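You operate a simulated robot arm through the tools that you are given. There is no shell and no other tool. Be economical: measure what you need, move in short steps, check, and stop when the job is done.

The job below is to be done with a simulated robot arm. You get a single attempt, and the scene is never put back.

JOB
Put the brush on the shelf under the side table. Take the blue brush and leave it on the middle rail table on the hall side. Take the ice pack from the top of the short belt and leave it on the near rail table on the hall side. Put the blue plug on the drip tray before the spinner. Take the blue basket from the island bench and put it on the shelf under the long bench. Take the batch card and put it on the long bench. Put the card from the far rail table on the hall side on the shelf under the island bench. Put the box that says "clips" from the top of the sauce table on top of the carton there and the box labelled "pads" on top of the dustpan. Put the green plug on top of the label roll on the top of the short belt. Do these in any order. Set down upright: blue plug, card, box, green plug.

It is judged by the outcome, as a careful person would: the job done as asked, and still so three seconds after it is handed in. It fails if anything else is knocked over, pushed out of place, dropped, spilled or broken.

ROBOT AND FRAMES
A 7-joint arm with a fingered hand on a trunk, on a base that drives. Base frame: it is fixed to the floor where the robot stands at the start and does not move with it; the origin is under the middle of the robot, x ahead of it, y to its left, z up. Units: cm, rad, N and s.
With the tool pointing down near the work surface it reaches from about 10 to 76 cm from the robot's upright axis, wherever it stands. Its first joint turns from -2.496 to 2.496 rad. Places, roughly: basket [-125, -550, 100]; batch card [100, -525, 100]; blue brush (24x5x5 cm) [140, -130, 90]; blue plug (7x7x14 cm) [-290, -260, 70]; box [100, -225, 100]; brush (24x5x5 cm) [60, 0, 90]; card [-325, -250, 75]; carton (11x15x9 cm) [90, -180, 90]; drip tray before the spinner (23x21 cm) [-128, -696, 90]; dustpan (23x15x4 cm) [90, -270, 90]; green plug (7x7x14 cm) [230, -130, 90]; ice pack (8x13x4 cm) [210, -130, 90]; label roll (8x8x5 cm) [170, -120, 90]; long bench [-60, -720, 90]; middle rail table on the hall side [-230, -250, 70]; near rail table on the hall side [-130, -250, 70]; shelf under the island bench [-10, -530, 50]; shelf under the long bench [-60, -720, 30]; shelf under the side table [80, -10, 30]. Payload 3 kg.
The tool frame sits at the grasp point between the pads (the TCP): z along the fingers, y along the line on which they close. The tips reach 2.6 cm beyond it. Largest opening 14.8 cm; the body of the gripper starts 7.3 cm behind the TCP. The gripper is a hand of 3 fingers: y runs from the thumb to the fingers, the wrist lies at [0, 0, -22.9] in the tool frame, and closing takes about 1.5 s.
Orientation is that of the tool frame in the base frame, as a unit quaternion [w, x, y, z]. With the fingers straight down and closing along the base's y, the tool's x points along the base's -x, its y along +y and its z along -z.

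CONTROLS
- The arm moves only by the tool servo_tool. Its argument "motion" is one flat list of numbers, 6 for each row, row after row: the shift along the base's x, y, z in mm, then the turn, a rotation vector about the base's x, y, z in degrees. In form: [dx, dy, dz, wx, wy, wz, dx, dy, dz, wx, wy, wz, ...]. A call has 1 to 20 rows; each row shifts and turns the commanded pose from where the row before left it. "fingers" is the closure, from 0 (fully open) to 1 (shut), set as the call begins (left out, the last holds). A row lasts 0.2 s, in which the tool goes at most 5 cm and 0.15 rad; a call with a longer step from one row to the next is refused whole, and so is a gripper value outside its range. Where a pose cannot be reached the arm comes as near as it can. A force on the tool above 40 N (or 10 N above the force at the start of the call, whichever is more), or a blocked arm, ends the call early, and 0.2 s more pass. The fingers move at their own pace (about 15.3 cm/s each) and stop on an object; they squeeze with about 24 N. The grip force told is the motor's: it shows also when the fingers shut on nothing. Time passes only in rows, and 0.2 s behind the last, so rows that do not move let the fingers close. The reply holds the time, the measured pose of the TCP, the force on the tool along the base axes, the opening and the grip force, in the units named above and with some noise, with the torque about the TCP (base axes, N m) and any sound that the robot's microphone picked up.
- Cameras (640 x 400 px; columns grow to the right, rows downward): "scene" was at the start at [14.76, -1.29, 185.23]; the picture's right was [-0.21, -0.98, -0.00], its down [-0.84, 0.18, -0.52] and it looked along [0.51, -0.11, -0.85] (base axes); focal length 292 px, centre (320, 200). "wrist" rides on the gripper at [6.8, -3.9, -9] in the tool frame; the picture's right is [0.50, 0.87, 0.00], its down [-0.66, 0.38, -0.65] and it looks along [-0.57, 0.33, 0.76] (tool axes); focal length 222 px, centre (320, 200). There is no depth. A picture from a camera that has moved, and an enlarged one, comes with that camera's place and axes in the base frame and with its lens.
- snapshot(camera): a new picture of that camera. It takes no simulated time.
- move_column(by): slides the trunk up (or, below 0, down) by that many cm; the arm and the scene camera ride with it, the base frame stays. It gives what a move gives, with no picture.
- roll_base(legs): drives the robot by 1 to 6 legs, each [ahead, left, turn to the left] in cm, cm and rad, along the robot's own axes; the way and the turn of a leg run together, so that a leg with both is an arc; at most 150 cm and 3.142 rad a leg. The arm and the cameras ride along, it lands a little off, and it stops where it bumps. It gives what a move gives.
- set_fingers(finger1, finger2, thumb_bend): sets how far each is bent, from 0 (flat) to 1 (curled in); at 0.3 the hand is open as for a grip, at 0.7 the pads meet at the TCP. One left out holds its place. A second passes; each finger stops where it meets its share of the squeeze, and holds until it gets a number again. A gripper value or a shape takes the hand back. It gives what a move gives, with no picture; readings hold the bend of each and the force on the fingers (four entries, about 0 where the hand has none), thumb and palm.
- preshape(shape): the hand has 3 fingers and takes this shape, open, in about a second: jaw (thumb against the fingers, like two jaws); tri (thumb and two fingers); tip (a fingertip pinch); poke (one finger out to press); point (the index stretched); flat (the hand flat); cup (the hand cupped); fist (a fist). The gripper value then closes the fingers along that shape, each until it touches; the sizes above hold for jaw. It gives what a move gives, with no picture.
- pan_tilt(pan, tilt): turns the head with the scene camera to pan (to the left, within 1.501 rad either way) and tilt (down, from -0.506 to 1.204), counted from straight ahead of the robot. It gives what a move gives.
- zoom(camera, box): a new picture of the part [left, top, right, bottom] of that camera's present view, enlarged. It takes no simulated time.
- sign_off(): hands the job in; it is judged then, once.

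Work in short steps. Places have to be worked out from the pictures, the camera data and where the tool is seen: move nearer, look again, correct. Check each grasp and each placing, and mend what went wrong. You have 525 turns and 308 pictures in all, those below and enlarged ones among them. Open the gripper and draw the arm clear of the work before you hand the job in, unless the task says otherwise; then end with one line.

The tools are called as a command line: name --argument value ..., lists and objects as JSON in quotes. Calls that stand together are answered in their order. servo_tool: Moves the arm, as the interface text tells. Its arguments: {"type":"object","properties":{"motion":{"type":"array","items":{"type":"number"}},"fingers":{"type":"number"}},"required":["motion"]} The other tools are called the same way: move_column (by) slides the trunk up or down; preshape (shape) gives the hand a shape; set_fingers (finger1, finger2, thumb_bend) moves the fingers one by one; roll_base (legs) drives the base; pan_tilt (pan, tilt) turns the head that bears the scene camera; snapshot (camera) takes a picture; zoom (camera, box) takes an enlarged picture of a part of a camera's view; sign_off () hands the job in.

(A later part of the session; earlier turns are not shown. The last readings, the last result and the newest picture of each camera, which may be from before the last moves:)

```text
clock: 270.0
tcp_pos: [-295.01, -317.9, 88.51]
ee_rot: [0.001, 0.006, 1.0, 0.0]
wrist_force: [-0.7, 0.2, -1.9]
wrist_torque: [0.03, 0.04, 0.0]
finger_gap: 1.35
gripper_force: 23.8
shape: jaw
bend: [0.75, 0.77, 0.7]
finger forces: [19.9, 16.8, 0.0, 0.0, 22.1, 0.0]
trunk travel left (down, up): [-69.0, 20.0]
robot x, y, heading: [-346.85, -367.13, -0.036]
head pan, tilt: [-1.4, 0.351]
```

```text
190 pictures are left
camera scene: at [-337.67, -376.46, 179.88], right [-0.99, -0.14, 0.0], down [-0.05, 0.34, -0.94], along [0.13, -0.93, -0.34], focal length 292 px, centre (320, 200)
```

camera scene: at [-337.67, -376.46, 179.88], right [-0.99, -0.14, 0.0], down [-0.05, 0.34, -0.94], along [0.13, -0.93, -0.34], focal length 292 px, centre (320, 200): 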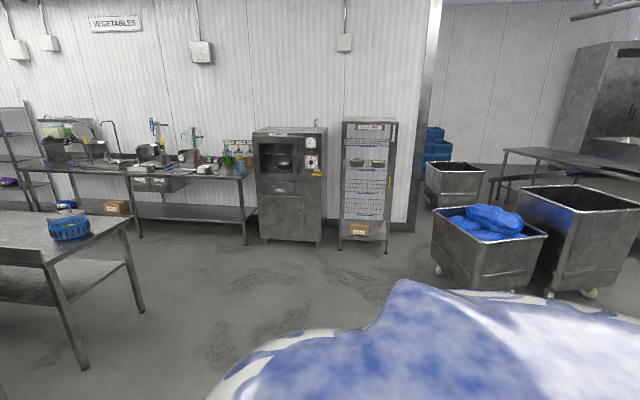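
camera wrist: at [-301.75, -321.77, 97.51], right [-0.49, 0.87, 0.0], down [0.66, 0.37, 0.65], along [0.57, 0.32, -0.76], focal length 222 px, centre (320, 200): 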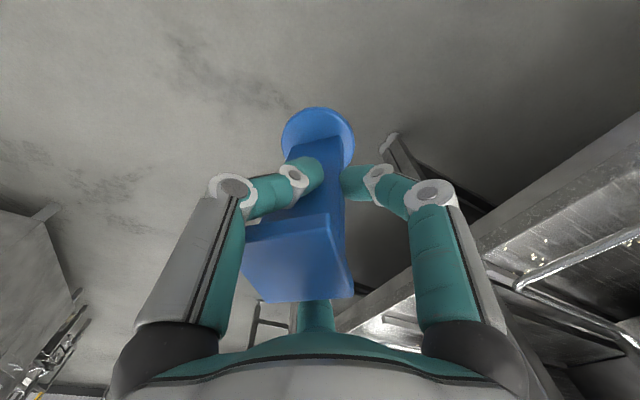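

Blue plug held upright. I bring the hand to front-centre and raise the trunk for the trip to the long bench.

servo_tool --motion '[10, -42, 0, 0, 0, 0, 10, -42, 0, 0, 0, 0, 10, -42, 0, 0, 0, 0, 10, -42, 0, 0, 0, 0, 10, -42, 0, 0, 0, 0, 10, -42, 0, 0, 0, 0, 10, -42, 0, 0, 0, 0, 10, -42, 0, 0, 0, 0, 10, -42, 0, 0, 0, 0, 10, -42, 0, 0, 0, 0, 10, -42, 0, 0, 0, 0, 10, -42, 0, 0, 0, 0, 10, -42, 0, 0, 0, 0]'

move_column --by 12

roll_base --legs '[[100, 0, 0], [0, 0, -1.535]]'

pan_tilt --pan 0 --tilt 0.5

snapshot --camera "scene"

```text
clock: 272.8
tcp_pos: [-276.39, -368.63, 87.45]
ee_rot: [-0.002, 0.007, 1.0, -0.001]
wrist_force: [0.9, 0.3, -1.5]
wrist_torque: [-0.03, 0.0, 0.0]
finger_gap: 1.28
gripper_force: 24.5
shape: jaw
bend: [0.76, 0.77, 0.7]
finger forces: [19.2, 18.1, 0.0, 0.0, 22.0, 0.0]
out of reach, approached as far as the arm can: row 7, 8, 9, 10, 11, 12, 13
trunk travel left (down, up): [-69.0, 20.0]
robot x, y, heading: [-346.96, -367.28, -0.031]
head pan, tilt: [-1.4, 0.351]
```

```text
clock: 274.3
tcp_pos: [-276.57, -368.67, 99.46]
ee_rot: [-0.001, 0.008, 1.0, -0.001]
wrist_force: [-0.1, -0.1, -2.3]
wrist_torque: [-0.01, 0.01, 0.02]
finger_gap: 1.29
gripper_force: 23.7
shape: jaw
bend: [0.76, 0.77, 0.7]
finger forces: [19.2, 18.1, 0.0, 0.1, 21.9, 0.0]
trunk travel left (down, up): [-81.0, 8.0]
robot x, y, heading: [-346.96, -366.86, -0.043]
head pan, tilt: [-1.4, 0.351]
```

```text
clock: 283.2
tcp_pos: [-245.49, -440.77, 99.41]
ee_rot: [-0.002, 0.696, 0.719, 0.001]
wrist_force: [-0.2, 0.3, -2.8]
wrist_torque: [0.03, -0.03, 0.01]
finger_gap: 1.26
gripper_force: 23.6
shape: jaw
bend: [0.76, 0.77, 0.71]
finger forces: [19.3, 17.5, 0.0, 0.0, 20.8, 0.0]
trunk travel left (down, up): [-81.0, 8.0]
robot x, y, heading: [-247.47, -370.1, -1.555]
head pan, tilt: [-1.4, 0.351]
```

```text
clock: 284.7
tcp_pos: [-245.57, -440.76, 99.51]
ee_rot: [-0.002, 0.695, 0.719, 0.0]
wrist_force: [0.0, 0.1, -2.3]
wrist_torque: [0.0, 0.02, 0.01]
finger_gap: 1.26
gripper_force: 23.7
shape: jaw
bend: [0.76, 0.77, 0.71]
finger forces: [19.2, 17.6, 0.0, 0.1, 20.9, 0.0]
trunk travel left (down, up): [-81.0, 8.0]
robot x, y, heading: [-247.76, -370.52, -1.556]
head pan, tilt: [0.0, 0.499]
```

```text
189 pictures are left
camera scene: at [-247.22, -387.29, 190.51], right [-1.0, -0.01, 0.0], down [-0.01, 0.48, -0.88], along [0.01, -0.88, -0.48], focal length 292 px, centre (320, 200)
```

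scene: 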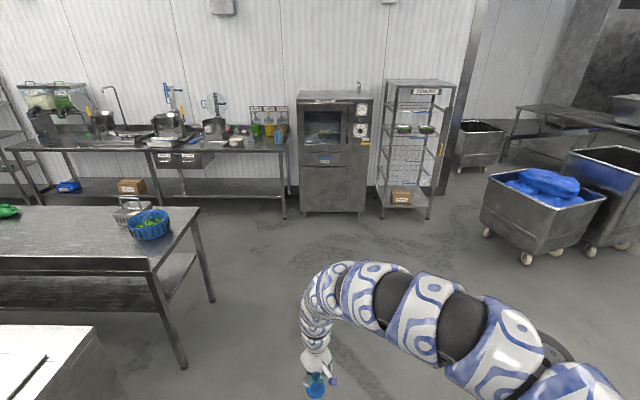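

zoom --camera "scene" --box '[0, 60, 320, 260]'

```text
2.00 times, centred on (160, 160) of scene
camera zoom: at [-247.22, -387.29, 190.51], right [-1.0, -0.01, 0.0], down [-0.01, 0.48, -0.88], along [0.01, -0.88, -0.48], focal length 584 px, centre (640, 280)
```

zoom: 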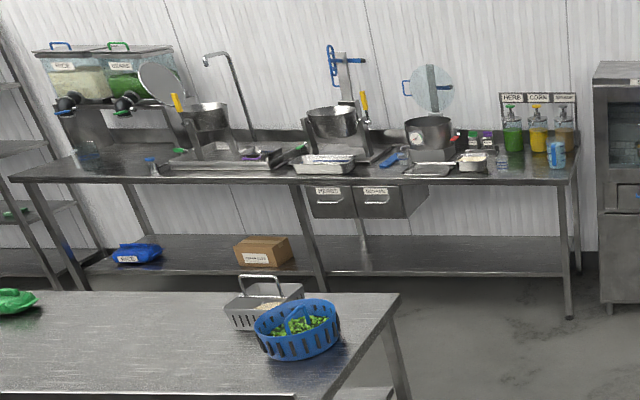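

The drip tray lies before the pot at ≈(-128,-697). I drive ahead to y≈-605, then strafe left toward it.

roll_base --legs '[[150, 0, 0], [82, 0, -0.015], [0, 105, 0]]'

pan_tilt --pan 0.1 --tilt 0.75

snapshot --camera "scene"

snapshot --camera "wrist"

```text
clock: 300.9
tcp_pos: [-139.89, -669.81, 99.36]
ee_rot: [-0.002, 0.697, 0.717, 0.001]
wrist_force: [-0.6, 0.0, -1.7]
wrist_torque: [0.0, 0.06, 0.0]
finger_gap: 1.27
gripper_force: 24.1
shape: jaw
bend: [0.76, 0.77, 0.71]
finger forces: [19.0, 17.8, 0.0, 0.1, 21.1, 0.0]
trunk travel left (down, up): [-81.0, 8.0]
robot x, y, heading: [-141.43, -599.14, -1.566]
head pan, tilt: [0.0, 0.499]
```

```text
clock: 301.6
tcp_pos: [-139.73, -669.81, 99.57]
ee_rot: [-0.001, 0.697, 0.717, 0.001]
wrist_force: [0.0, -0.9, -2.0]
wrist_torque: [-0.01, -0.01, -0.02]
finger_gap: 1.27
gripper_force: 23.9
shape: jaw
bend: [0.76, 0.77, 0.71]
finger forces: [18.9, 17.9, 0.0, 0.1, 21.1, 0.0]
trunk travel left (down, up): [-81.0, 8.0]
robot x, y, heading: [-141.39, -599.2, -1.563]
head pan, tilt: [0.099, 0.75]
```

```text
187 pictures are left
camera scene: at [-140.35, -615.37, 188.32], right [-0.99, -0.11, 0.0], down [-0.07, 0.68, -0.73], along [0.08, -0.73, -0.68], focal length 292 px, centre (320, 200)
```

scene: 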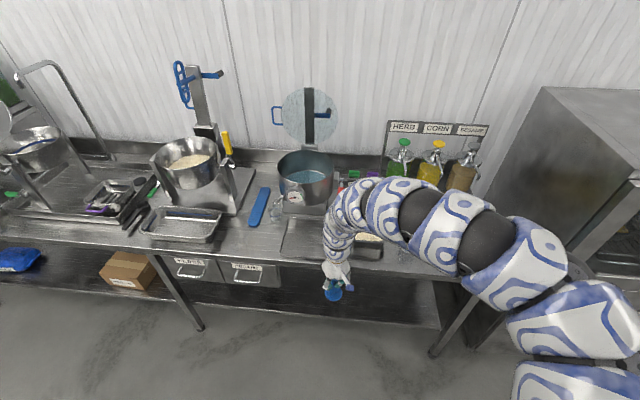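

```text
186 pictures are left
camera wrist: at [-143.78, -663.13, 108.45], right [0.85, 0.52, 0.0], down [0.4, -0.65, 0.65], along [0.34, -0.55, -0.76], focal length 222 px, centre (320, 200)
```

wrist: 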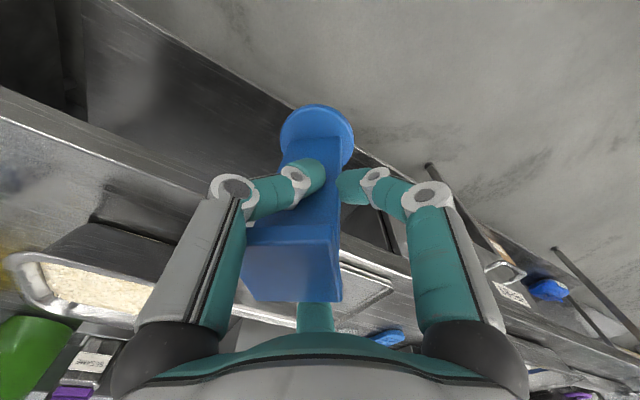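

Tray spans x≈-140..-117, y≈-707..-686. I raise 6, strafe left 11, and drive ahead 12.

move_column --by 6

roll_base --legs '[[0, 11, 0], [13, 0, 0]]'

snapshot --camera "scene"

snapshot --camera "wrist"

```text
clock: 302.6
tcp_pos: [-139.84, -669.61, 105.42]
ee_rot: [-0.002, 0.697, 0.717, 0.001]
wrist_force: [0.6, -0.4, -1.0]
wrist_torque: [0.02, 0.01, 0.01]
finger_gap: 1.27
gripper_force: 24.1
shape: jaw
bend: [0.76, 0.77, 0.71]
finger forces: [18.9, 18.0, 0.0, 0.0, 21.1, 0.0]
trunk travel left (down, up): [-87.0, 2.0]
robot x, y, heading: [-141.15, -599.53, -1.559]
head pan, tilt: [0.099, 0.75]
```

```text
clock: 304.7
tcp_pos: [-128.4, -682.5, 105.34]
ee_rot: [-0.001, 0.695, 0.719, 0.001]
wrist_force: [0.3, -0.7, -0.7]
wrist_torque: [0.04, -0.02, -0.01]
finger_gap: 1.25
gripper_force: 24.0
shape: jaw
bend: [0.76, 0.77, 0.71]
finger forces: [18.7, 17.9, 0.1, 0.0, 21.1, 0.0]
trunk travel left (down, up): [-87.0, 2.0]
robot x, y, heading: [-130.37, -612.02, -1.558]
head pan, tilt: [0.099, 0.75]
```

```text
185 pictures are left
camera scene: at [-129.24, -628.4, 194.28], right [-0.99, -0.11, 0.0], down [-0.08, 0.68, -0.73], along [0.08, -0.73, -0.68], focal length 292 px, centre (320, 200)
```

scene: 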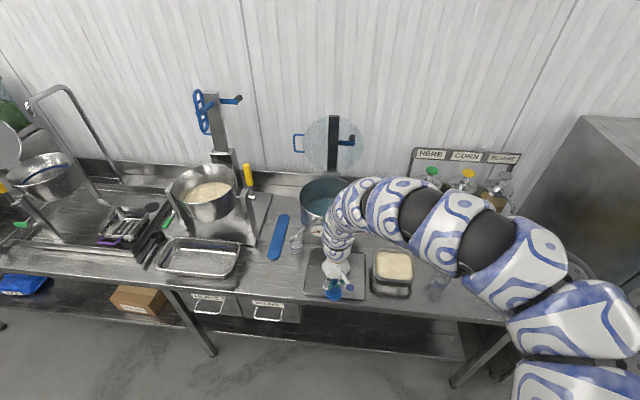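

```text
184 pictures are left
camera wrist: at [-132.43, -676.05, 114.35], right [0.85, 0.53, 0.0], down [0.4, -0.65, 0.65], along [0.34, -0.55, -0.76], focal length 222 px, centre (320, 200)
```

wrist: 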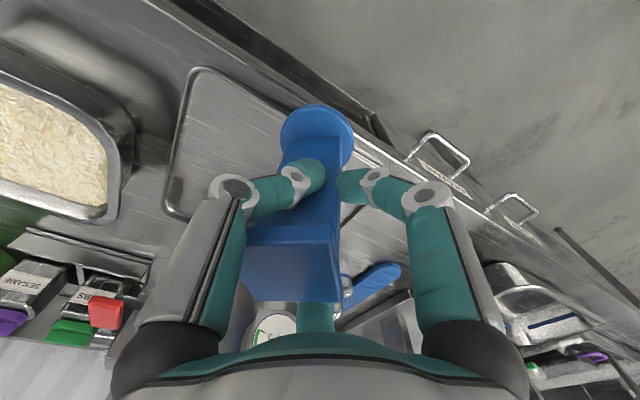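

I drive 11 ahead to be over the tray centre and view again.

roll_base --legs '[[11.5, 0, 0]]'

snapshot --camera "wrist"

zoom --camera "scene" --box '[220, 170, 420, 295]'

```text
clock: 305.9
tcp_pos: [-128.4, -694.32, 105.37]
ee_rot: [-0.002, 0.695, 0.719, 0.001]
wrist_force: [0.4, 0.6, -2.2]
wrist_torque: [0.06, 0.0, -0.01]
finger_gap: 1.25
gripper_force: 23.9
shape: jaw
bend: [0.76, 0.77, 0.71]
finger forces: [18.8, 17.9, 0.0, 0.0, 21.1, 0.0]
trunk travel left (down, up): [-87.0, 2.0]
robot x, y, heading: [-130.27, -623.67, -1.561]
head pan, tilt: [0.099, 0.75]
```

```text
183 pictures are left
camera wrist: at [-132.4, -687.59, 114.36], right [0.85, 0.53, 0.0], down [0.4, -0.65, 0.65], along [0.34, -0.55, -0.76], focal length 222 px, centre (320, 200)
```

wrist: 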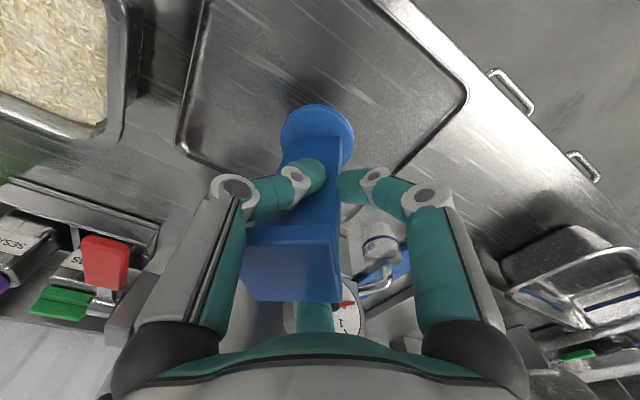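

```text
3.20 times, centred on (320, 232) of scene
camera zoom: at [-129.16, -639.93, 194.29], right [-0.99, -0.11, 0.0], down [-0.08, 0.68, -0.73], along [0.08, -0.73, -0.68], focal length 934 px, centre (320, 96)
```

zoom: 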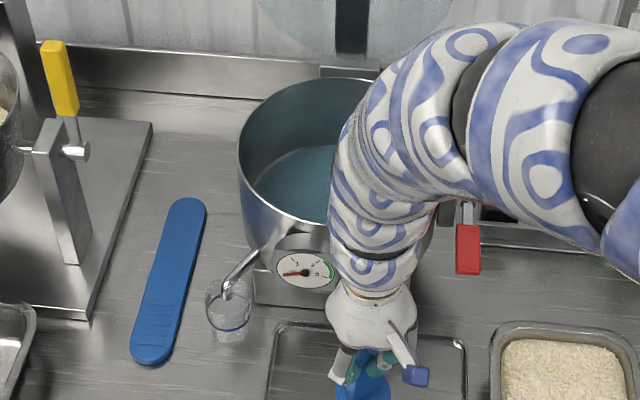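

Over the tray with margins. I lower with the trunk: 3.5 first.

move_column --by -3.5

move_column --by -0.7

move_column --by -0.5

snapshot --camera "wrist"

```text
clock: 306.7
tcp_pos: [-128.24, -694.01, 102.1]
ee_rot: [-0.001, 0.695, 0.719, 0.001]
wrist_force: [-0.3, 0.2, -1.8]
wrist_torque: [0.02, 0.01, -0.01]
finger_gap: 1.26
gripper_force: 23.8
shape: jaw
bend: [0.76, 0.77, 0.71]
finger forces: [18.9, 17.9, 0.0, 0.0, 21.2, 0.1]
trunk travel left (down, up): [-83.5, 5.5]
robot x, y, heading: [-130.08, -623.51, -1.563]
head pan, tilt: [0.099, 0.75]
```

```text
clock: 307.3
tcp_pos: [-128.44, -694.15, 101.17]
ee_rot: [-0.002, 0.695, 0.719, 0.0]
wrist_force: [-0.7, 0.2, -1.7]
wrist_torque: [0.04, 0.01, 0.02]
finger_gap: 1.23
gripper_force: 23.7
shape: jaw
bend: [0.76, 0.77, 0.71]
finger forces: [18.7, 17.9, 0.0, 0.1, 21.0, 0.1]
trunk travel left (down, up): [-82.8, 6.2]
robot x, y, heading: [-130.54, -623.46, -1.562]
head pan, tilt: [0.099, 0.75]
```

```text
clock: 307.8
tcp_pos: [-128.35, -693.98, 100.87]
ee_rot: [-0.002, 0.696, 0.718, 0.0]
wrist_force: [0.5, 0.3, -2.9]
wrist_torque: [0.02, -0.02, 0.0]
finger_gap: 1.25
gripper_force: 23.5
shape: jaw
bend: [0.76, 0.77, 0.71]
finger forces: [18.9, 17.8, 0.1, 0.0, 21.3, 0.1]
trunk travel left (down, up): [-82.3, 6.7]
robot x, y, heading: [-130.12, -623.59, -1.56]
head pan, tilt: [0.099, 0.75]
```

```text
181 pictures are left
camera wrist: at [-132.4, -687.43, 109.76], right [0.85, 0.53, 0.0], down [0.4, -0.65, 0.65], along [0.34, -0.55, -0.76], focal length 222 px, centre (320, 200)
```

wrist: 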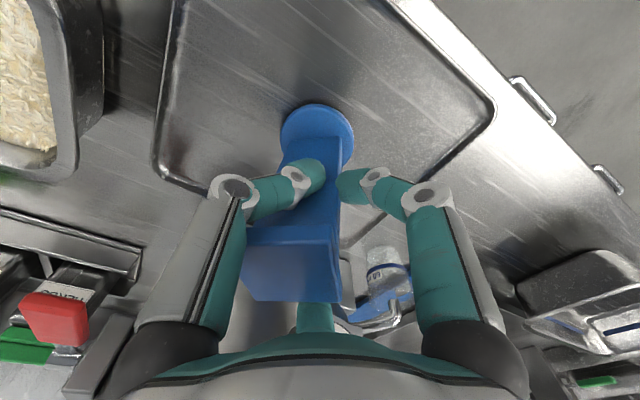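

Not in contact yet; I continue in small trunk steps.

move_column --by -0.6

move_column --by -0.5

move_column --by -0.4

move_column --by -0.4

```text
clock: 308.4
tcp_pos: [-128.36, -694.05, 100.16]
ee_rot: [-0.002, 0.696, 0.718, 0.001]
wrist_force: [0.8, -0.2, 0.3]
wrist_torque: [-0.02, 0.04, -0.04]
finger_gap: 1.25
gripper_force: 23.8
shape: jaw
bend: [0.76, 0.77, 0.71]
finger forces: [19.5, 18.6, 0.1, 0.1, 21.8, 0.0]
trunk travel left (down, up): [-81.7, 7.3]
robot x, y, heading: [-130.0, -623.49, -1.567]
head pan, tilt: [0.099, 0.75]
```

```text
clock: 308.9
tcp_pos: [-128.28, -693.91, 99.82]
ee_rot: [-0.001, 0.696, 0.718, 0.0]
wrist_force: [8.4, 4.5, 23.3]
wrist_torque: [-0.15, -0.14, 0.16]
finger_gap: 1.31
gripper_force: 24.0
shape: jaw
bend: [0.76, 0.78, 0.72]
finger forces: [25.0, 25.1, 0.0, 0.0, 25.1, 0.0]
trunk travel left (down, up): [-81.2, 7.8]
robot x, y, heading: [-130.44, -623.37, -1.559]
head pan, tilt: [0.099, 0.75]
```

```text
clock: 309.4
tcp_pos: [-128.32, -693.92, 99.58]
ee_rot: [-0.001, 0.695, 0.719, -0.001]
wrist_force: [12.3, 6.2, 36.4]
wrist_torque: [-0.28, -0.35, 0.24]
finger_gap: 1.53
gripper_force: 23.8
shape: jaw
bend: [0.77, 0.79, 0.73]
finger forces: [27.4, 28.2, 0.0, 0.0, 27.1, 0.0]
trunk travel left (down, up): [-80.8, 8.2]
robot x, y, heading: [-130.13, -623.41, -1.561]
head pan, tilt: [0.099, 0.75]
```

```text
clock: 309.8
tcp_pos: [-128.18, -694.03, 99.43]
ee_rot: [0.002, 0.696, 0.718, -0.001]
wrist_force: [7.7, 10.9, 36.4]
wrist_torque: [-0.15, -0.31, 0.19]
finger_gap: 1.63
gripper_force: 23.6
shape: jaw
bend: [0.77, 0.8, 0.73]
finger forces: [26.3, 25.4, 0.0, 0.0, 32.2, 0.1]
trunk travel left (down, up): [-80.6, 8.4]
robot x, y, heading: [-130.19, -623.73, -1.557]
head pan, tilt: [0.099, 0.75]
stopped: the force on the tool passed its limit at 53 N (the readings are from after the stop); the commanded pose is now the measured one
```

I overshot by ~0.8 cm; I raise the trunk 0.8 to unload, then open.

move_column --by 0.8

servo_tool --motion '[0, 0, 0, 0, 0, 0, 0, 0, 0, 0, 0, 0]' --fingers 0.75

servo_tool --motion '[0, 0, 0, 0, 0, 0, 0, 0, 0, 0, 0, 0]' --fingers 0.4

snapshot --camera "wrist"

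```text
clock: 310.4
tcp_pos: [-128.39, -694.02, 99.93]
ee_rot: [-0.001, 0.695, 0.719, -0.001]
wrist_force: [1.8, -1.1, 0.7]
wrist_torque: [-0.05, -0.09, 0.06]
finger_gap: 1.36
gripper_force: 24.3
shape: jaw
bend: [0.77, 0.78, 0.71]
finger forces: [19.7, 20.5, 0.1, 0.0, 22.2, 0.1]
trunk travel left (down, up): [-81.4, 7.6]
robot x, y, heading: [-129.76, -623.99, -1.56]
head pan, tilt: [0.099, 0.75]
```

```text
clock: 311.0
tcp_pos: [-128.3, -694.16, 99.86]
ee_rot: [-0.001, 0.696, 0.718, 0.0]
wrist_force: [0.4, 0.0, -0.7]
wrist_torque: [0.02, -0.04, 0.0]
finger_gap: 3.66
gripper_force: 0.1
shape: jaw
bend: [0.76, 0.76, 0.7]
finger forces: [0.1, 0.0, 0.1, 0.0, 0.0, 0.0]
trunk travel left (down, up): [-81.4, 7.6]
robot x, y, heading: [-130.1, -623.87, -1.563]
head pan, tilt: [0.099, 0.75]
```

```text
clock: 311.6
tcp_pos: [-128.37, -694.26, 99.96]
ee_rot: [-0.001, 0.696, 0.718, 0.001]
wrist_force: [0.6, -0.8, -0.1]
wrist_torque: [0.03, -0.03, 0.0]
finger_gap: 8.83
gripper_force: 0.0
shape: jaw
bend: [0.32, 0.32, 0.7]
finger forces: [0.1, 0.0, 0.0, 0.0, 0.0, 0.1]
trunk travel left (down, up): [-81.4, 7.6]
robot x, y, heading: [-130.15, -623.64, -1.557]
head pan, tilt: [0.099, 0.75]
```

```text
180 pictures are left
camera wrist: at [-132.36, -687.53, 108.92], right [0.85, 0.53, 0.0], down [0.4, -0.64, 0.65], along [0.34, -0.55, -0.76], focal length 222 px, centre (320, 200)
```

wrist: 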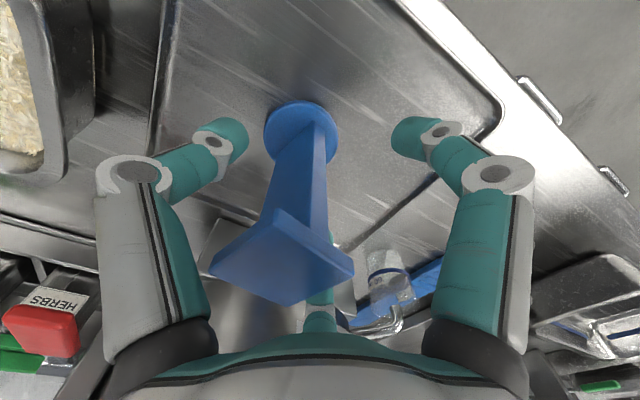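

Blue plug stands upright on the tray. I raise fully and leave diagonally, so that the plug passes between the fingers.

move_column --by 7.5

servo_tool --motion '[0, 0, 10, 0, 0, 0, 0, 0, 10, 0, 0, 0]' --fingers 0.25

snapshot --camera "wrist"

```text
clock: 312.7
tcp_pos: [-128.31, -694.11, 107.48]
ee_rot: [-0.001, 0.696, 0.718, 0.001]
wrist_force: [0.4, 0.7, -0.1]
wrist_torque: [0.02, -0.04, -0.01]
finger_gap: 8.85
gripper_force: 0.0
shape: jaw
bend: [0.32, 0.32, 0.7]
finger forces: [0.0, 0.0, 0.0, 0.0, 0.0, 0.0]
trunk travel left (down, up): [-88.9, 0.1]
robot x, y, heading: [-130.21, -623.4, -1.563]
head pan, tilt: [0.099, 0.75]
```

```text
clock: 313.3
tcp_pos: [-128.0, -695.03, 108.46]
ee_rot: [-0.001, 0.696, 0.718, -0.001]
wrist_force: [-0.2, 0.1, 0.0]
wrist_torque: [-0.01, 0.0, 0.01]
finger_gap: 11.08
gripper_force: 0.1
shape: jaw
bend: [0.27, 0.27, 0.55]
finger forces: [0.1, 0.1, 0.0, 0.0, 0.0, 0.0]
out of reach, approached as far as the arm can: row 1, 2
trunk travel left (down, up): [-88.9, 0.1]
robot x, y, heading: [-130.34, -623.41, -1.559]
head pan, tilt: [0.099, 0.75]
```

```text
179 pictures are left
camera wrist: at [-132.0, -688.44, 117.47], right [0.85, 0.53, 0.0], down [0.4, -0.64, 0.65], along [0.34, -0.55, -0.76], focal length 222 px, centre (320, 200)
```

wrist: 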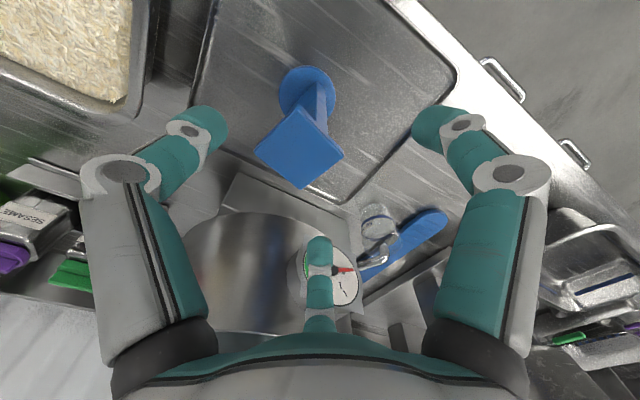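

roll_base --legs '[[-22, 13, 0], [-8, 0, 0]]'

pan_tilt --pan 0.0 --tilt 0.8

snapshot --camera "scene"

```text
clock: 315.8
tcp_pos: [-115.35, -665.02, 108.68]
ee_rot: [-0.001, 0.696, 0.718, 0.0]
wrist_force: [0.6, 0.2, -0.6]
wrist_torque: [-0.01, 0.02, -0.01]
finger_gap: 11.06
gripper_force: 0.0
shape: jaw
bend: [0.27, 0.27, 0.55]
finger forces: [0.0, 0.0, 0.1, 0.1, 0.0, 0.0]
trunk travel left (down, up): [-88.9, 0.1]
robot x, y, heading: [-117.48, -593.95, -1.56]
head pan, tilt: [0.099, 0.75]
```

```text
clock: 316.5
tcp_pos: [-115.29, -665.08, 108.55]
ee_rot: [-0.002, 0.696, 0.718, 0.0]
wrist_force: [0.0, 1.1, 0.3]
wrist_torque: [-0.03, 0.02, 0.0]
finger_gap: 11.05
gripper_force: 0.0
shape: jaw
bend: [0.27, 0.27, 0.55]
finger forces: [0.0, 0.0, 0.1, 0.1, 0.0, 0.1]
trunk travel left (down, up): [-88.9, 0.1]
robot x, y, heading: [-117.39, -593.45, -1.56]
head pan, tilt: [0.0, 0.799]
```

```text
178 pictures are left
camera scene: at [-117.25, -609.52, 195.81], right [-1.0, -0.01, 0.0], down [-0.01, 0.72, -0.7], along [0.01, -0.7, -0.72], focal length 292 px, centre (320, 200)
```

scene: 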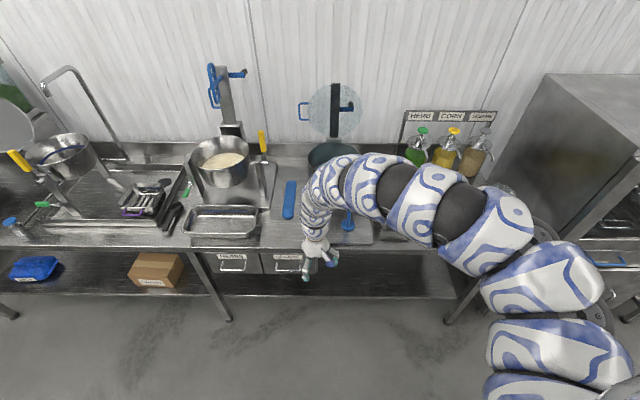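

Plug done. Next the basket: I strafe out of the aisle, back up, and turn left to face the island bench's end.

roll_base --legs '[[0, -128, 0], [-42, 0, 0], [0, 0, 1.56]]'

pan_tilt --pan 0.0 --tilt 0.65

snapshot --camera "scene"

```text
clock: 329.1
tcp_pos: [-173.46, -547.58, 108.53]
ee_rot: [-0.002, -0.014, 1.0, 0.0]
wrist_force: [1.2, -1.0, 0.6]
wrist_torque: [0.03, 0.02, 0.0]
finger_gap: 11.06
gripper_force: 0.0
shape: jaw
bend: [0.27, 0.27, 0.55]
finger forces: [0.0, 0.0, 0.0, 0.0, 0.1, 0.0]
trunk travel left (down, up): [-88.9, 0.1]
robot x, y, heading: [-245.0, -549.73, 0.004]
head pan, tilt: [0.0, 0.799]
```

```text
clock: 329.8
tcp_pos: [-173.46, -547.58, 108.51]
ee_rot: [-0.002, -0.014, 1.0, -0.001]
wrist_force: [-0.7, 0.9, -1.8]
wrist_torque: [0.0, 0.0, -0.02]
finger_gap: 11.05
gripper_force: 0.0
shape: jaw
bend: [0.27, 0.27, 0.55]
finger forces: [0.0, 0.0, 0.1, 0.1, 0.0, 0.0]
trunk travel left (down, up): [-88.9, 0.1]
robot x, y, heading: [-245.41, -549.79, 0.009]
head pan, tilt: [0.0, 0.649]
```

```text
177 pictures are left
camera scene: at [-228.21, -549.33, 197.06], right [0.01, -1.0, 0.0], down [-0.61, 0.0, -0.8], along [0.8, 0.01, -0.61], focal length 292 px, centre (320, 200)
```

scene: 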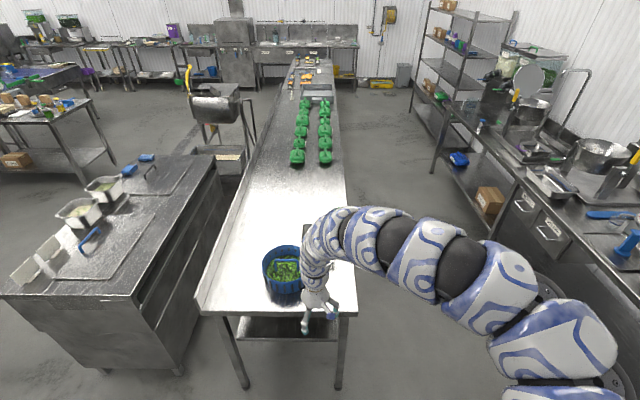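

servo_tool --motion '[-20, -40, 0, 0, 0, 0, -20, -40, 0, 0, 0, 0, -20, -40, 0, 0, 0, 0]'

zoom --camera "scene" --box '[200, 200, 400, 325]'

snapshot --camera "wrist"

```text
clock: 330.6
tcp_pos: [-171.98, -557.95, 107.45]
ee_rot: [-0.003, -0.013, 1.0, 0.0]
wrist_force: [0.0, 0.1, -0.4]
wrist_torque: [0.02, 0.02, 0.02]
finger_gap: 11.07
gripper_force: 0.0
shape: jaw
bend: [0.27, 0.27, 0.55]
finger forces: [0.0, 0.1, 0.0, 0.0, 0.0, 0.1]
out of reach, approached as far as the arm can: row 1, 2, 3
trunk travel left (down, up): [-88.9, 0.1]
robot x, y, heading: [-245.08, -549.49, 0.005]
head pan, tilt: [0.0, 0.649]
```

```text
3.20 times, centred on (300, 262) of scene
camera zoom: at [-228.2, -549.5, 197.07], right [0.01, -1.0, 0.0], down [-0.6, 0.0, -0.8], along [0.8, 0.01, -0.6], focal length 934 px, centre (384, 0)
```

zoom: 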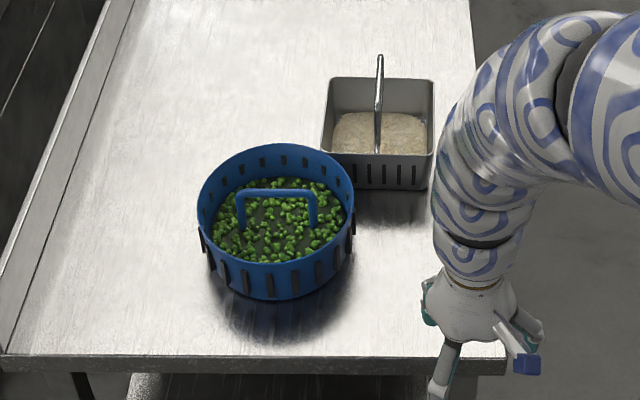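

```text
175 pictures are left
camera wrist: at [-178.48, -561.94, 116.35], right [-0.52, 0.85, 0.0], down [0.65, 0.4, 0.65], along [0.55, 0.34, -0.76], focal length 222 px, centre (320, 200)
```

wrist: 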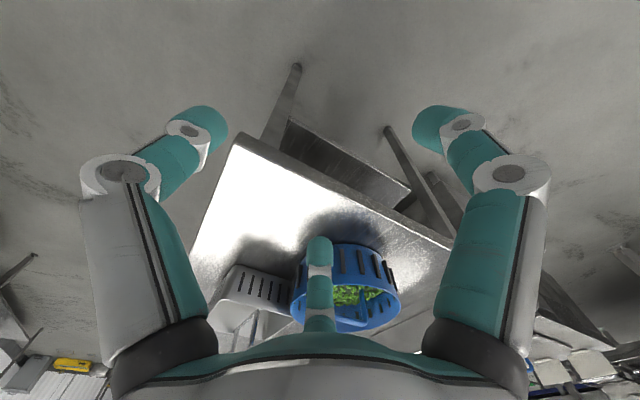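

The basket has a bail handle: bar along y at ≈(-142,-534,z≈99.7). I'll grip the bar with the tool pitched 30° forward (works later for the low shelf). First lower the trunk and orient the tool here.

move_column --by -8

servo_tool --motion '[0, 0, 0, 0, 0, 8.2, 0, 0, 0, 0, 0, 8.2, 0, 0, 0, 0, 0, 8.2, 0, 0, 0, 0, 0, 8.2, 0, 0, 0, 0, 0, 8.2, 0, 0, 0, 0, 0, 8.2, 0, 0, 0, 0, 0, 8.2, 0, 0, 0, 0, 0, 8.2, 0, 0, 0, 0, 0, 8.2, 0, 0, 0, 0, 0, 8.2, 0, 0, 0, 0, 0, 6.5, 0, 0, 0, 0, -7.5, 0, 0, 0, 0, 0, -7.5, 0, 0, 0, 0, 0, -7.5, 0, 0, 0, 0, 0, -7.5, 0]' --fingers 0.55

roll_base --legs '[[0, 24, 0]]'

snapshot --camera "scene"

```text
clock: 331.8
tcp_pos: [-172.07, -557.79, 99.31]
ee_rot: [-0.003, -0.014, 1.0, -0.001]
wrist_force: [-0.3, -0.3, 0.0]
wrist_torque: [0.0, 0.01, 0.04]
finger_gap: 11.07
gripper_force: 0.1
shape: jaw
bend: [0.27, 0.27, 0.55]
finger forces: [0.0, 0.1, 0.1, 0.0, 0.0, 0.0]
trunk travel left (down, up): [-80.9, 8.1]
robot x, y, heading: [-244.84, -549.52, 0.011]
head pan, tilt: [0.0, 0.649]
```

```text
clock: 334.9
tcp_pos: [-160.1, -550.72, 103.22]
ee_rot: [-0.159, 0.689, -0.688, 0.162]
wrist_force: [-0.6, -0.3, -0.8]
wrist_torque: [-0.01, 0.01, -0.01]
finger_gap: 6.67
gripper_force: 0.1
shape: jaw
bend: [0.39, 0.39, 0.7]
finger forces: [0.0, 0.1, 0.0, 0.0, 0.0, 0.0]
out of reach, approached as far as the arm can: row 12, 13, 14, 15
trunk travel left (down, up): [-80.9, 8.1]
robot x, y, heading: [-244.99, -549.69, 0.013]
head pan, tilt: [0.0, 0.649]
```

```text
clock: 336.7
tcp_pos: [-160.24, -526.9, 103.09]
ee_rot: [0.156, -0.687, 0.691, -0.164]
wrist_force: [-0.1, 0.2, 0.3]
wrist_torque: [-0.01, 0.02, 0.02]
finger_gap: 6.69
gripper_force: 0.1
shape: jaw
bend: [0.39, 0.39, 0.7]
finger forces: [0.0, 0.0, 0.0, 0.1, 0.0, 0.0]
trunk travel left (down, up): [-80.9, 8.1]
robot x, y, heading: [-245.01, -525.3, 0.0]
head pan, tilt: [0.0, 0.649]
```

```text
174 pictures are left
camera scene: at [-228.32, -525.08, 189.07], right [0.0, -1.0, 0.0], down [-0.6, 0.0, -0.8], along [0.8, 0.0, -0.6], focal length 292 px, centre (320, 200)
```

scene: 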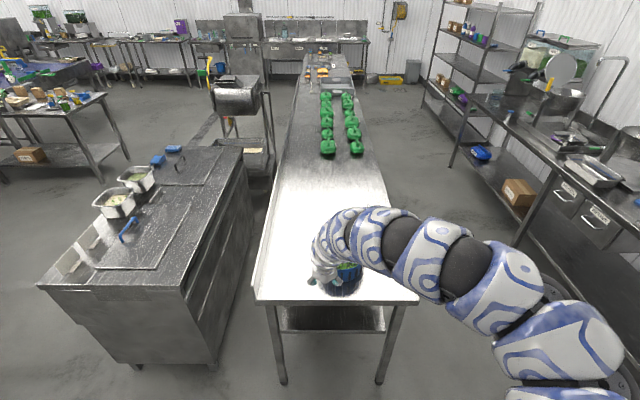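

I raise 4 and move the base so the hand is over the bar, then look.

move_column --by 4

roll_base --legs '[[17, -7, 0]]'

snapshot --camera "wrist"

zoom --camera "scene" --box '[230, 200, 430, 325]'

```text
clock: 337.6
tcp_pos: [-160.28, -526.96, 107.06]
ee_rot: [0.157, -0.687, 0.691, -0.163]
wrist_force: [0.6, 0.0, -0.2]
wrist_torque: [0.04, 0.01, -0.02]
finger_gap: 6.68
gripper_force: 0.2
shape: jaw
bend: [0.39, 0.39, 0.7]
finger forces: [0.0, 0.0, 0.0, 0.0, 0.0, 0.0]
trunk travel left (down, up): [-84.9, 4.1]
robot x, y, heading: [-244.94, -525.37, -0.001]
head pan, tilt: [0.0, 0.649]
```

```text
clock: 339.1
tcp_pos: [-143.6, -533.52, 107.03]
ee_rot: [-0.156, 0.69, -0.688, 0.161]
wrist_force: [0.1, 0.3, -1.4]
wrist_torque: [0.03, 0.03, 0.0]
finger_gap: 6.7
gripper_force: 0.2
shape: jaw
bend: [0.39, 0.39, 0.7]
finger forces: [0.0, 0.1, 0.1, 0.0, 0.0, 0.0]
trunk travel left (down, up): [-84.9, 4.1]
robot x, y, heading: [-228.38, -532.32, 0.011]
head pan, tilt: [0.0, 0.649]
```

```text
173 pictures are left
camera wrist: at [-143.93, -540.22, 116.82], right [-0.78, -0.5, -0.38], down [-0.63, 0.66, 0.42], along [0.04, 0.56, -0.83], focal length 222 px, centre (320, 200)
```

wrist: 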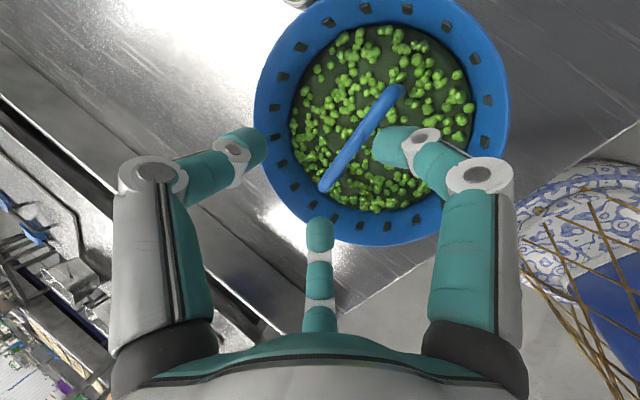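

```text
3.20 times, centred on (330, 262) of scene
camera zoom: at [-211.49, -532.28, 193.05], right [0.01, -1.0, 0.0], down [-0.61, 0.0, -0.8], along [0.8, 0.01, -0.61], focal length 934 px, centre (288, 0)
```

zoom: 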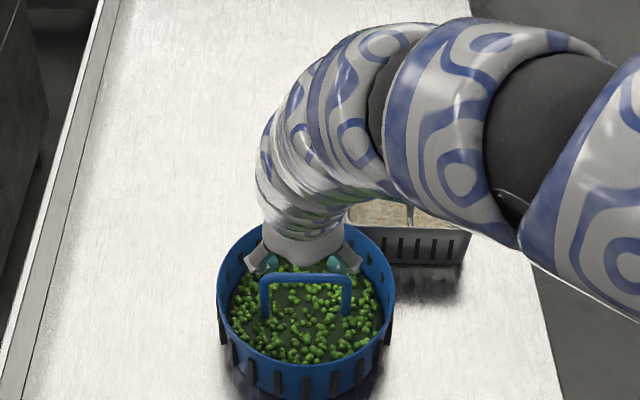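

Bar solved at ≈(-142.8,-534.4,99.5), nicely between the jaws. I lower the trunk 7.5.

move_column --by -7.5

snapshot --camera "wrist"

zoom --camera "scene" --box '[230, 200, 430, 325]'

```text
clock: 340.2
tcp_pos: [-143.63, -533.47, 99.63]
ee_rot: [-0.156, 0.69, -0.688, 0.162]
wrist_force: [-0.5, 0.8, 0.2]
wrist_torque: [0.0, 0.01, 0.0]
finger_gap: 6.68
gripper_force: 0.0
shape: jaw
bend: [0.39, 0.39, 0.7]
finger forces: [0.0, 0.0, 0.1, 0.1, 0.1, 0.1]
trunk travel left (down, up): [-77.4, 11.6]
robot x, y, heading: [-228.63, -532.77, 0.008]
head pan, tilt: [0.0, 0.649]
```

```text
171 pictures are left
camera wrist: at [-144.04, -540.17, 109.43], right [-0.78, -0.5, -0.38], down [-0.63, 0.66, 0.42], along [0.04, 0.56, -0.83], focal length 222 px, centre (320, 200)
```

wrist: 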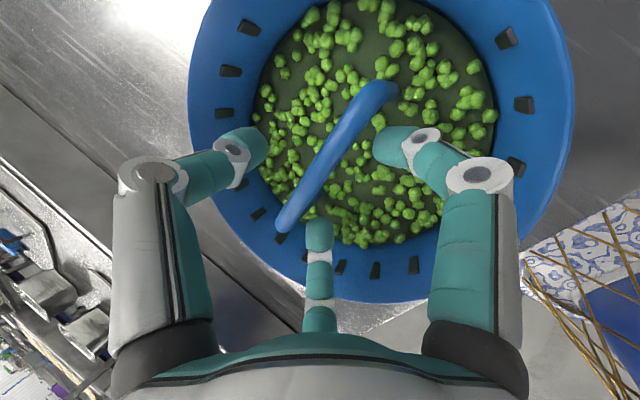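

```text
3.20 times, centred on (330, 262) of scene
camera zoom: at [-211.69, -532.2, 185.57], right [0.01, -1.0, 0.0], down [-0.6, -0.01, -0.8], along [0.8, 0.01, -0.6], focal length 934 px, centre (288, 0)
```

zoom: 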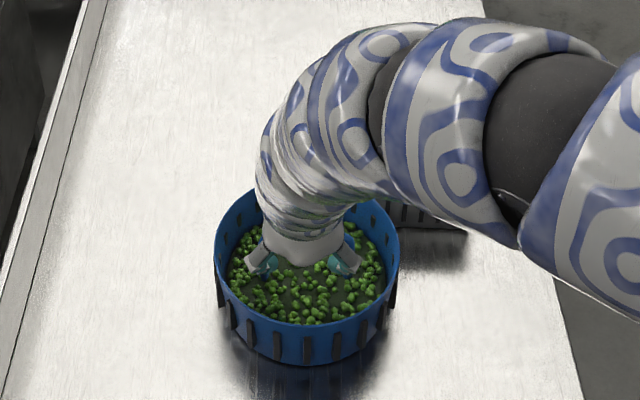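

The bar runs between thumb and fingers. I close the hand.

servo_tool --motion '[0, 0, 0, 0, 0, 0, 0, 0, 0, 0, 0, 0, 0, 0, 0, 0, 0, 0, 0, 0, 0, 0, 0, 0, 0, 0, 0, 0, 0, 0]' --fingers 1

snapshot --camera "wrist"

```text
clock: 341.4
tcp_pos: [-143.64, -533.6, 99.51]
ee_rot: [-0.158, 0.689, -0.689, 0.162]
wrist_force: [0.0, 0.2, 0.4]
wrist_torque: [-0.01, 0.07, 0.01]
finger_gap: 0.47
gripper_force: 24.0
shape: jaw
bend: [0.7, 0.7, 0.71]
finger forces: [0.0, 0.1, 0.1, 0.0, 19.3, 0.0]
trunk travel left (down, up): [-77.4, 11.6]
robot x, y, heading: [-228.08, -532.33, 0.01]
head pan, tilt: [0.0, 0.649]
```

```text
169 pictures are left
camera wrist: at [-143.98, -540.18, 109.36], right [-0.78, -0.5, -0.38], down [-0.63, 0.66, 0.42], along [0.04, 0.56, -0.83], focal length 222 px, centre (320, 200)
```

wrist: 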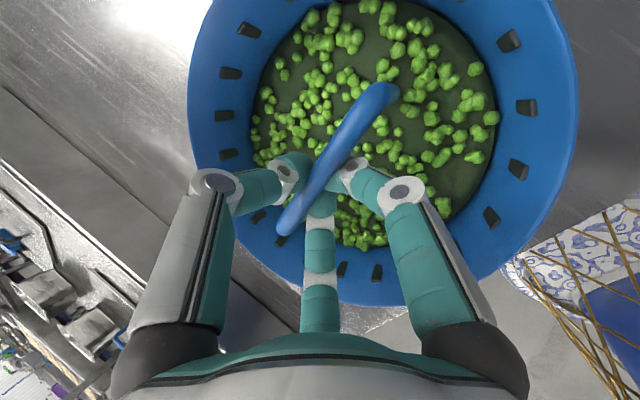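

The fingers closed just beneath the bar (a hook around it), which keeps the basket hanging level. I lift 3 cm and check.

move_column --by 3

snapshot --camera "wrist"

zoom --camera "scene" --box '[230, 200, 430, 325]'

```text
clock: 342.1
tcp_pos: [-143.51, -533.47, 102.58]
ee_rot: [-0.157, 0.69, -0.688, 0.163]
wrist_force: [0.8, 0.4, -8.2]
wrist_torque: [0.04, 0.09, 0.01]
finger_gap: 0.44
gripper_force: 24.0
shape: jaw
bend: [0.7, 0.7, 0.71]
finger forces: [0.0, 0.0, 0.0, 0.0, 18.8, 0.0]
trunk travel left (down, up): [-80.4, 8.6]
robot x, y, heading: [-228.52, -532.69, 0.01]
head pan, tilt: [0.0, 0.649]
```

```text
168 pictures are left
camera wrist: at [-143.95, -540.18, 112.35], right [-0.78, -0.5, -0.38], down [-0.63, 0.66, 0.42], along [0.04, 0.56, -0.83], focal length 222 px, centre (320, 200)
```

wrist: 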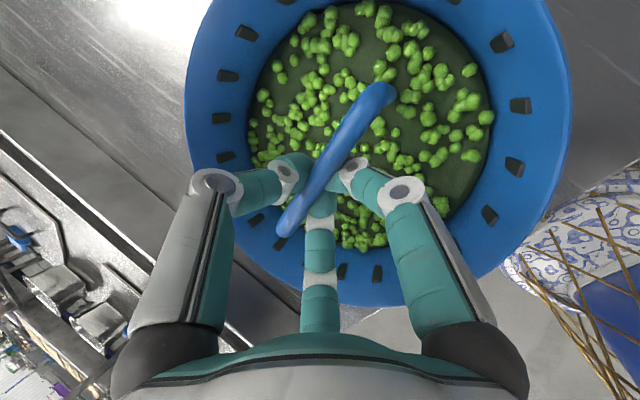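

```text
3.20 times, centred on (330, 262) of scene
camera zoom: at [-211.53, -532.22, 188.56], right [0.01, -1.0, 0.0], down [-0.61, -0.01, -0.8], along [0.8, 0.01, -0.61], focal length 934 px, centre (288, 0)
```

zoom: 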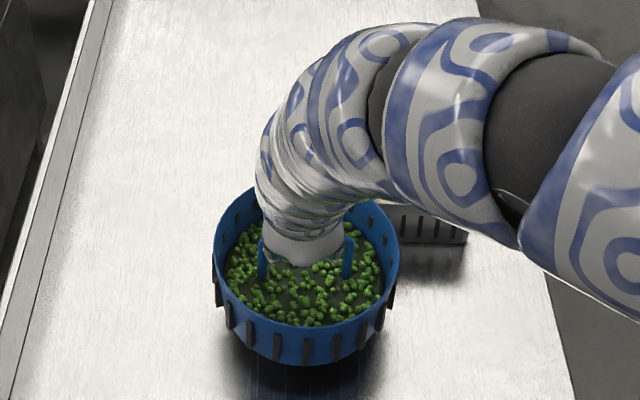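

Lifted level (8 N). I raise a bit and back away from the bench, then test pitching the tool further about the bar.

move_column --by 5

roll_base --legs '[[-40, 0, 0]]'

servo_tool --motion '[0, 0, 0, 0, -2, 0, 0, 0, 0, 0, -2, 0, 0, 0, 0, 0, -2, 0]'

snapshot --camera "wrist"

snapshot --camera "scene"

```text
clock: 343.1
tcp_pos: [-143.59, -533.35, 107.67]
ee_rot: [-0.158, 0.689, -0.688, 0.162]
wrist_force: [0.3, 0.3, -8.3]
wrist_torque: [0.03, 0.03, 0.01]
finger_gap: 0.46
gripper_force: 23.8
shape: jaw
bend: [0.7, 0.7, 0.71]
finger forces: [0.0, 0.0, 0.0, 0.0, 18.9, 0.0]
trunk travel left (down, up): [-85.4, 3.6]
robot x, y, heading: [-228.38, -532.6, 0.008]
head pan, tilt: [0.0, 0.649]
```

```text
clock: 345.6
tcp_pos: [-184.54, -534.06, 107.66]
ee_rot: [0.157, -0.687, 0.69, -0.162]
wrist_force: [0.1, 0.0, -8.6]
wrist_torque: [0.01, 0.09, 0.03]
finger_gap: 0.47
gripper_force: 24.0
shape: jaw
bend: [0.7, 0.7, 0.71]
finger forces: [0.0, 0.0, 0.0, 0.1, 18.7, 0.0]
trunk travel left (down, up): [-85.4, 3.6]
robot x, y, heading: [-269.25, -532.98, 0.001]
head pan, tilt: [0.0, 0.649]
```

```text
clock: 346.4
tcp_pos: [-182.21, -532.75, 109.14]
ee_rot: [0.19, -0.679, 0.682, -0.197]
wrist_force: [0.7, 0.3, -8.6]
wrist_torque: [0.05, 0.08, 0.02]
finger_gap: 0.43
gripper_force: 24.2
shape: jaw
bend: [0.7, 0.7, 0.71]
finger forces: [0.0, 0.1, 0.1, 0.0, 18.5, 0.0]
out of reach, approached as far as the arm can: row 1, 2, 3
trunk travel left (down, up): [-85.4, 3.6]
robot x, y, heading: [-269.52, -532.87, 0.004]
head pan, tilt: [0.0, 0.649]
```

```text
166 pictures are left
camera wrist: at [-183.51, -539.51, 118.77], right [-0.74, -0.5, -0.45], down [-0.66, 0.66, 0.35], along [0.12, 0.56, -0.82], focal length 222 px, centre (320, 200)
```

wrist: 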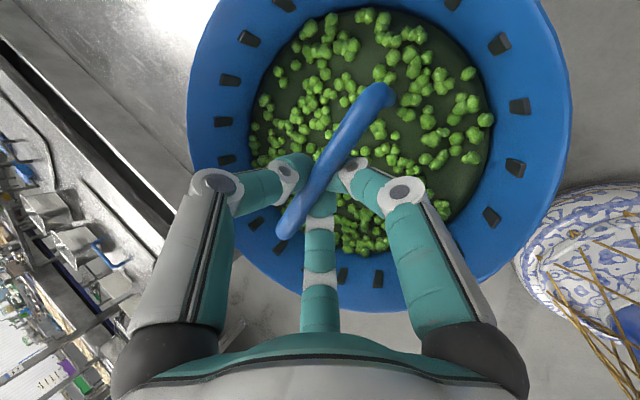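

```text
165 pictures are left
camera scene: at [-252.35, -532.49, 193.56], right [0.0, -1.0, 0.0], down [-0.61, 0.0, -0.8], along [0.8, 0.0, -0.61], focal length 292 px, centre (320, 200)
```

scene: 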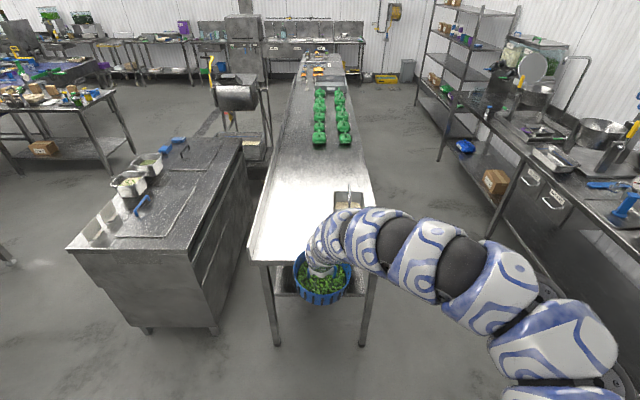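

The basket turns with the hand, so pitching must happen before gripping. I undo the pitch, return and set the basket back on the bench to regrip at a steeper pitch.

servo_tool --motion '[0, 0, 0, 0, 2, 0, 0, 0, 0, 0, 2, 0, 0, 0, 0, 0, 1.6, 0]'

roll_base --legs '[[38, 0, 0]]'

move_column --by -7

snapshot --camera "scene"

```text
clock: 347.2
tcp_pos: [-182.25, -532.97, 108.96]
ee_rot: [0.157, -0.688, 0.689, -0.164]
wrist_force: [-0.2, -0.3, -7.6]
wrist_torque: [0.01, 0.04, 0.01]
finger_gap: 0.43
gripper_force: 24.3
shape: jaw
bend: [0.7, 0.7, 0.71]
finger forces: [0.0, 0.1, 0.0, 0.0, 18.4, 0.0]
trunk travel left (down, up): [-85.4, 3.6]
robot x, y, heading: [-269.36, -532.7, 0.0]
head pan, tilt: [0.0, 0.649]
```

```text
clock: 349.6
tcp_pos: [-144.28, -531.71, 109.03]
ee_rot: [-0.16, 0.691, -0.686, 0.164]
wrist_force: [-0.6, -0.6, -8.3]
wrist_torque: [0.01, 0.08, 0.01]
finger_gap: 0.48
gripper_force: 23.5
shape: jaw
bend: [0.7, 0.7, 0.71]
finger forces: [0.0, 0.0, 0.0, 0.0, 18.2, 0.1]
trunk travel left (down, up): [-85.4, 3.6]
robot x, y, heading: [-231.27, -532.69, 0.014]
head pan, tilt: [0.0, 0.649]
```

```text
clock: 350.7
tcp_pos: [-144.45, -531.74, 102.07]
ee_rot: [-0.16, 0.691, -0.686, 0.164]
wrist_force: [0.0, -0.3, -8.1]
wrist_torque: [-0.02, 0.04, 0.04]
finger_gap: 0.42
gripper_force: 23.4
shape: jaw
bend: [0.7, 0.7, 0.72]
finger forces: [0.0, 0.0, 0.0, 0.1, 18.4, 0.0]
trunk travel left (down, up): [-78.4, 10.6]
robot x, y, heading: [-231.39, -532.26, 0.015]
head pan, tilt: [0.0, 0.649]
```

```text
164 pictures are left
camera scene: at [-214.63, -532.02, 186.56], right [0.01, -1.0, 0.0], down [-0.6, -0.01, -0.8], along [0.8, 0.01, -0.6], focal length 292 px, centre (320, 200)
```

scene: 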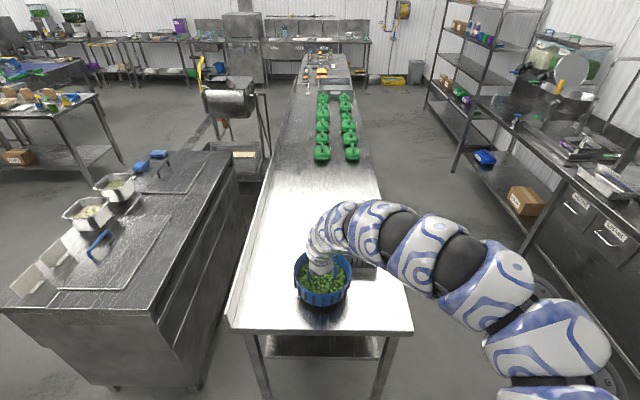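

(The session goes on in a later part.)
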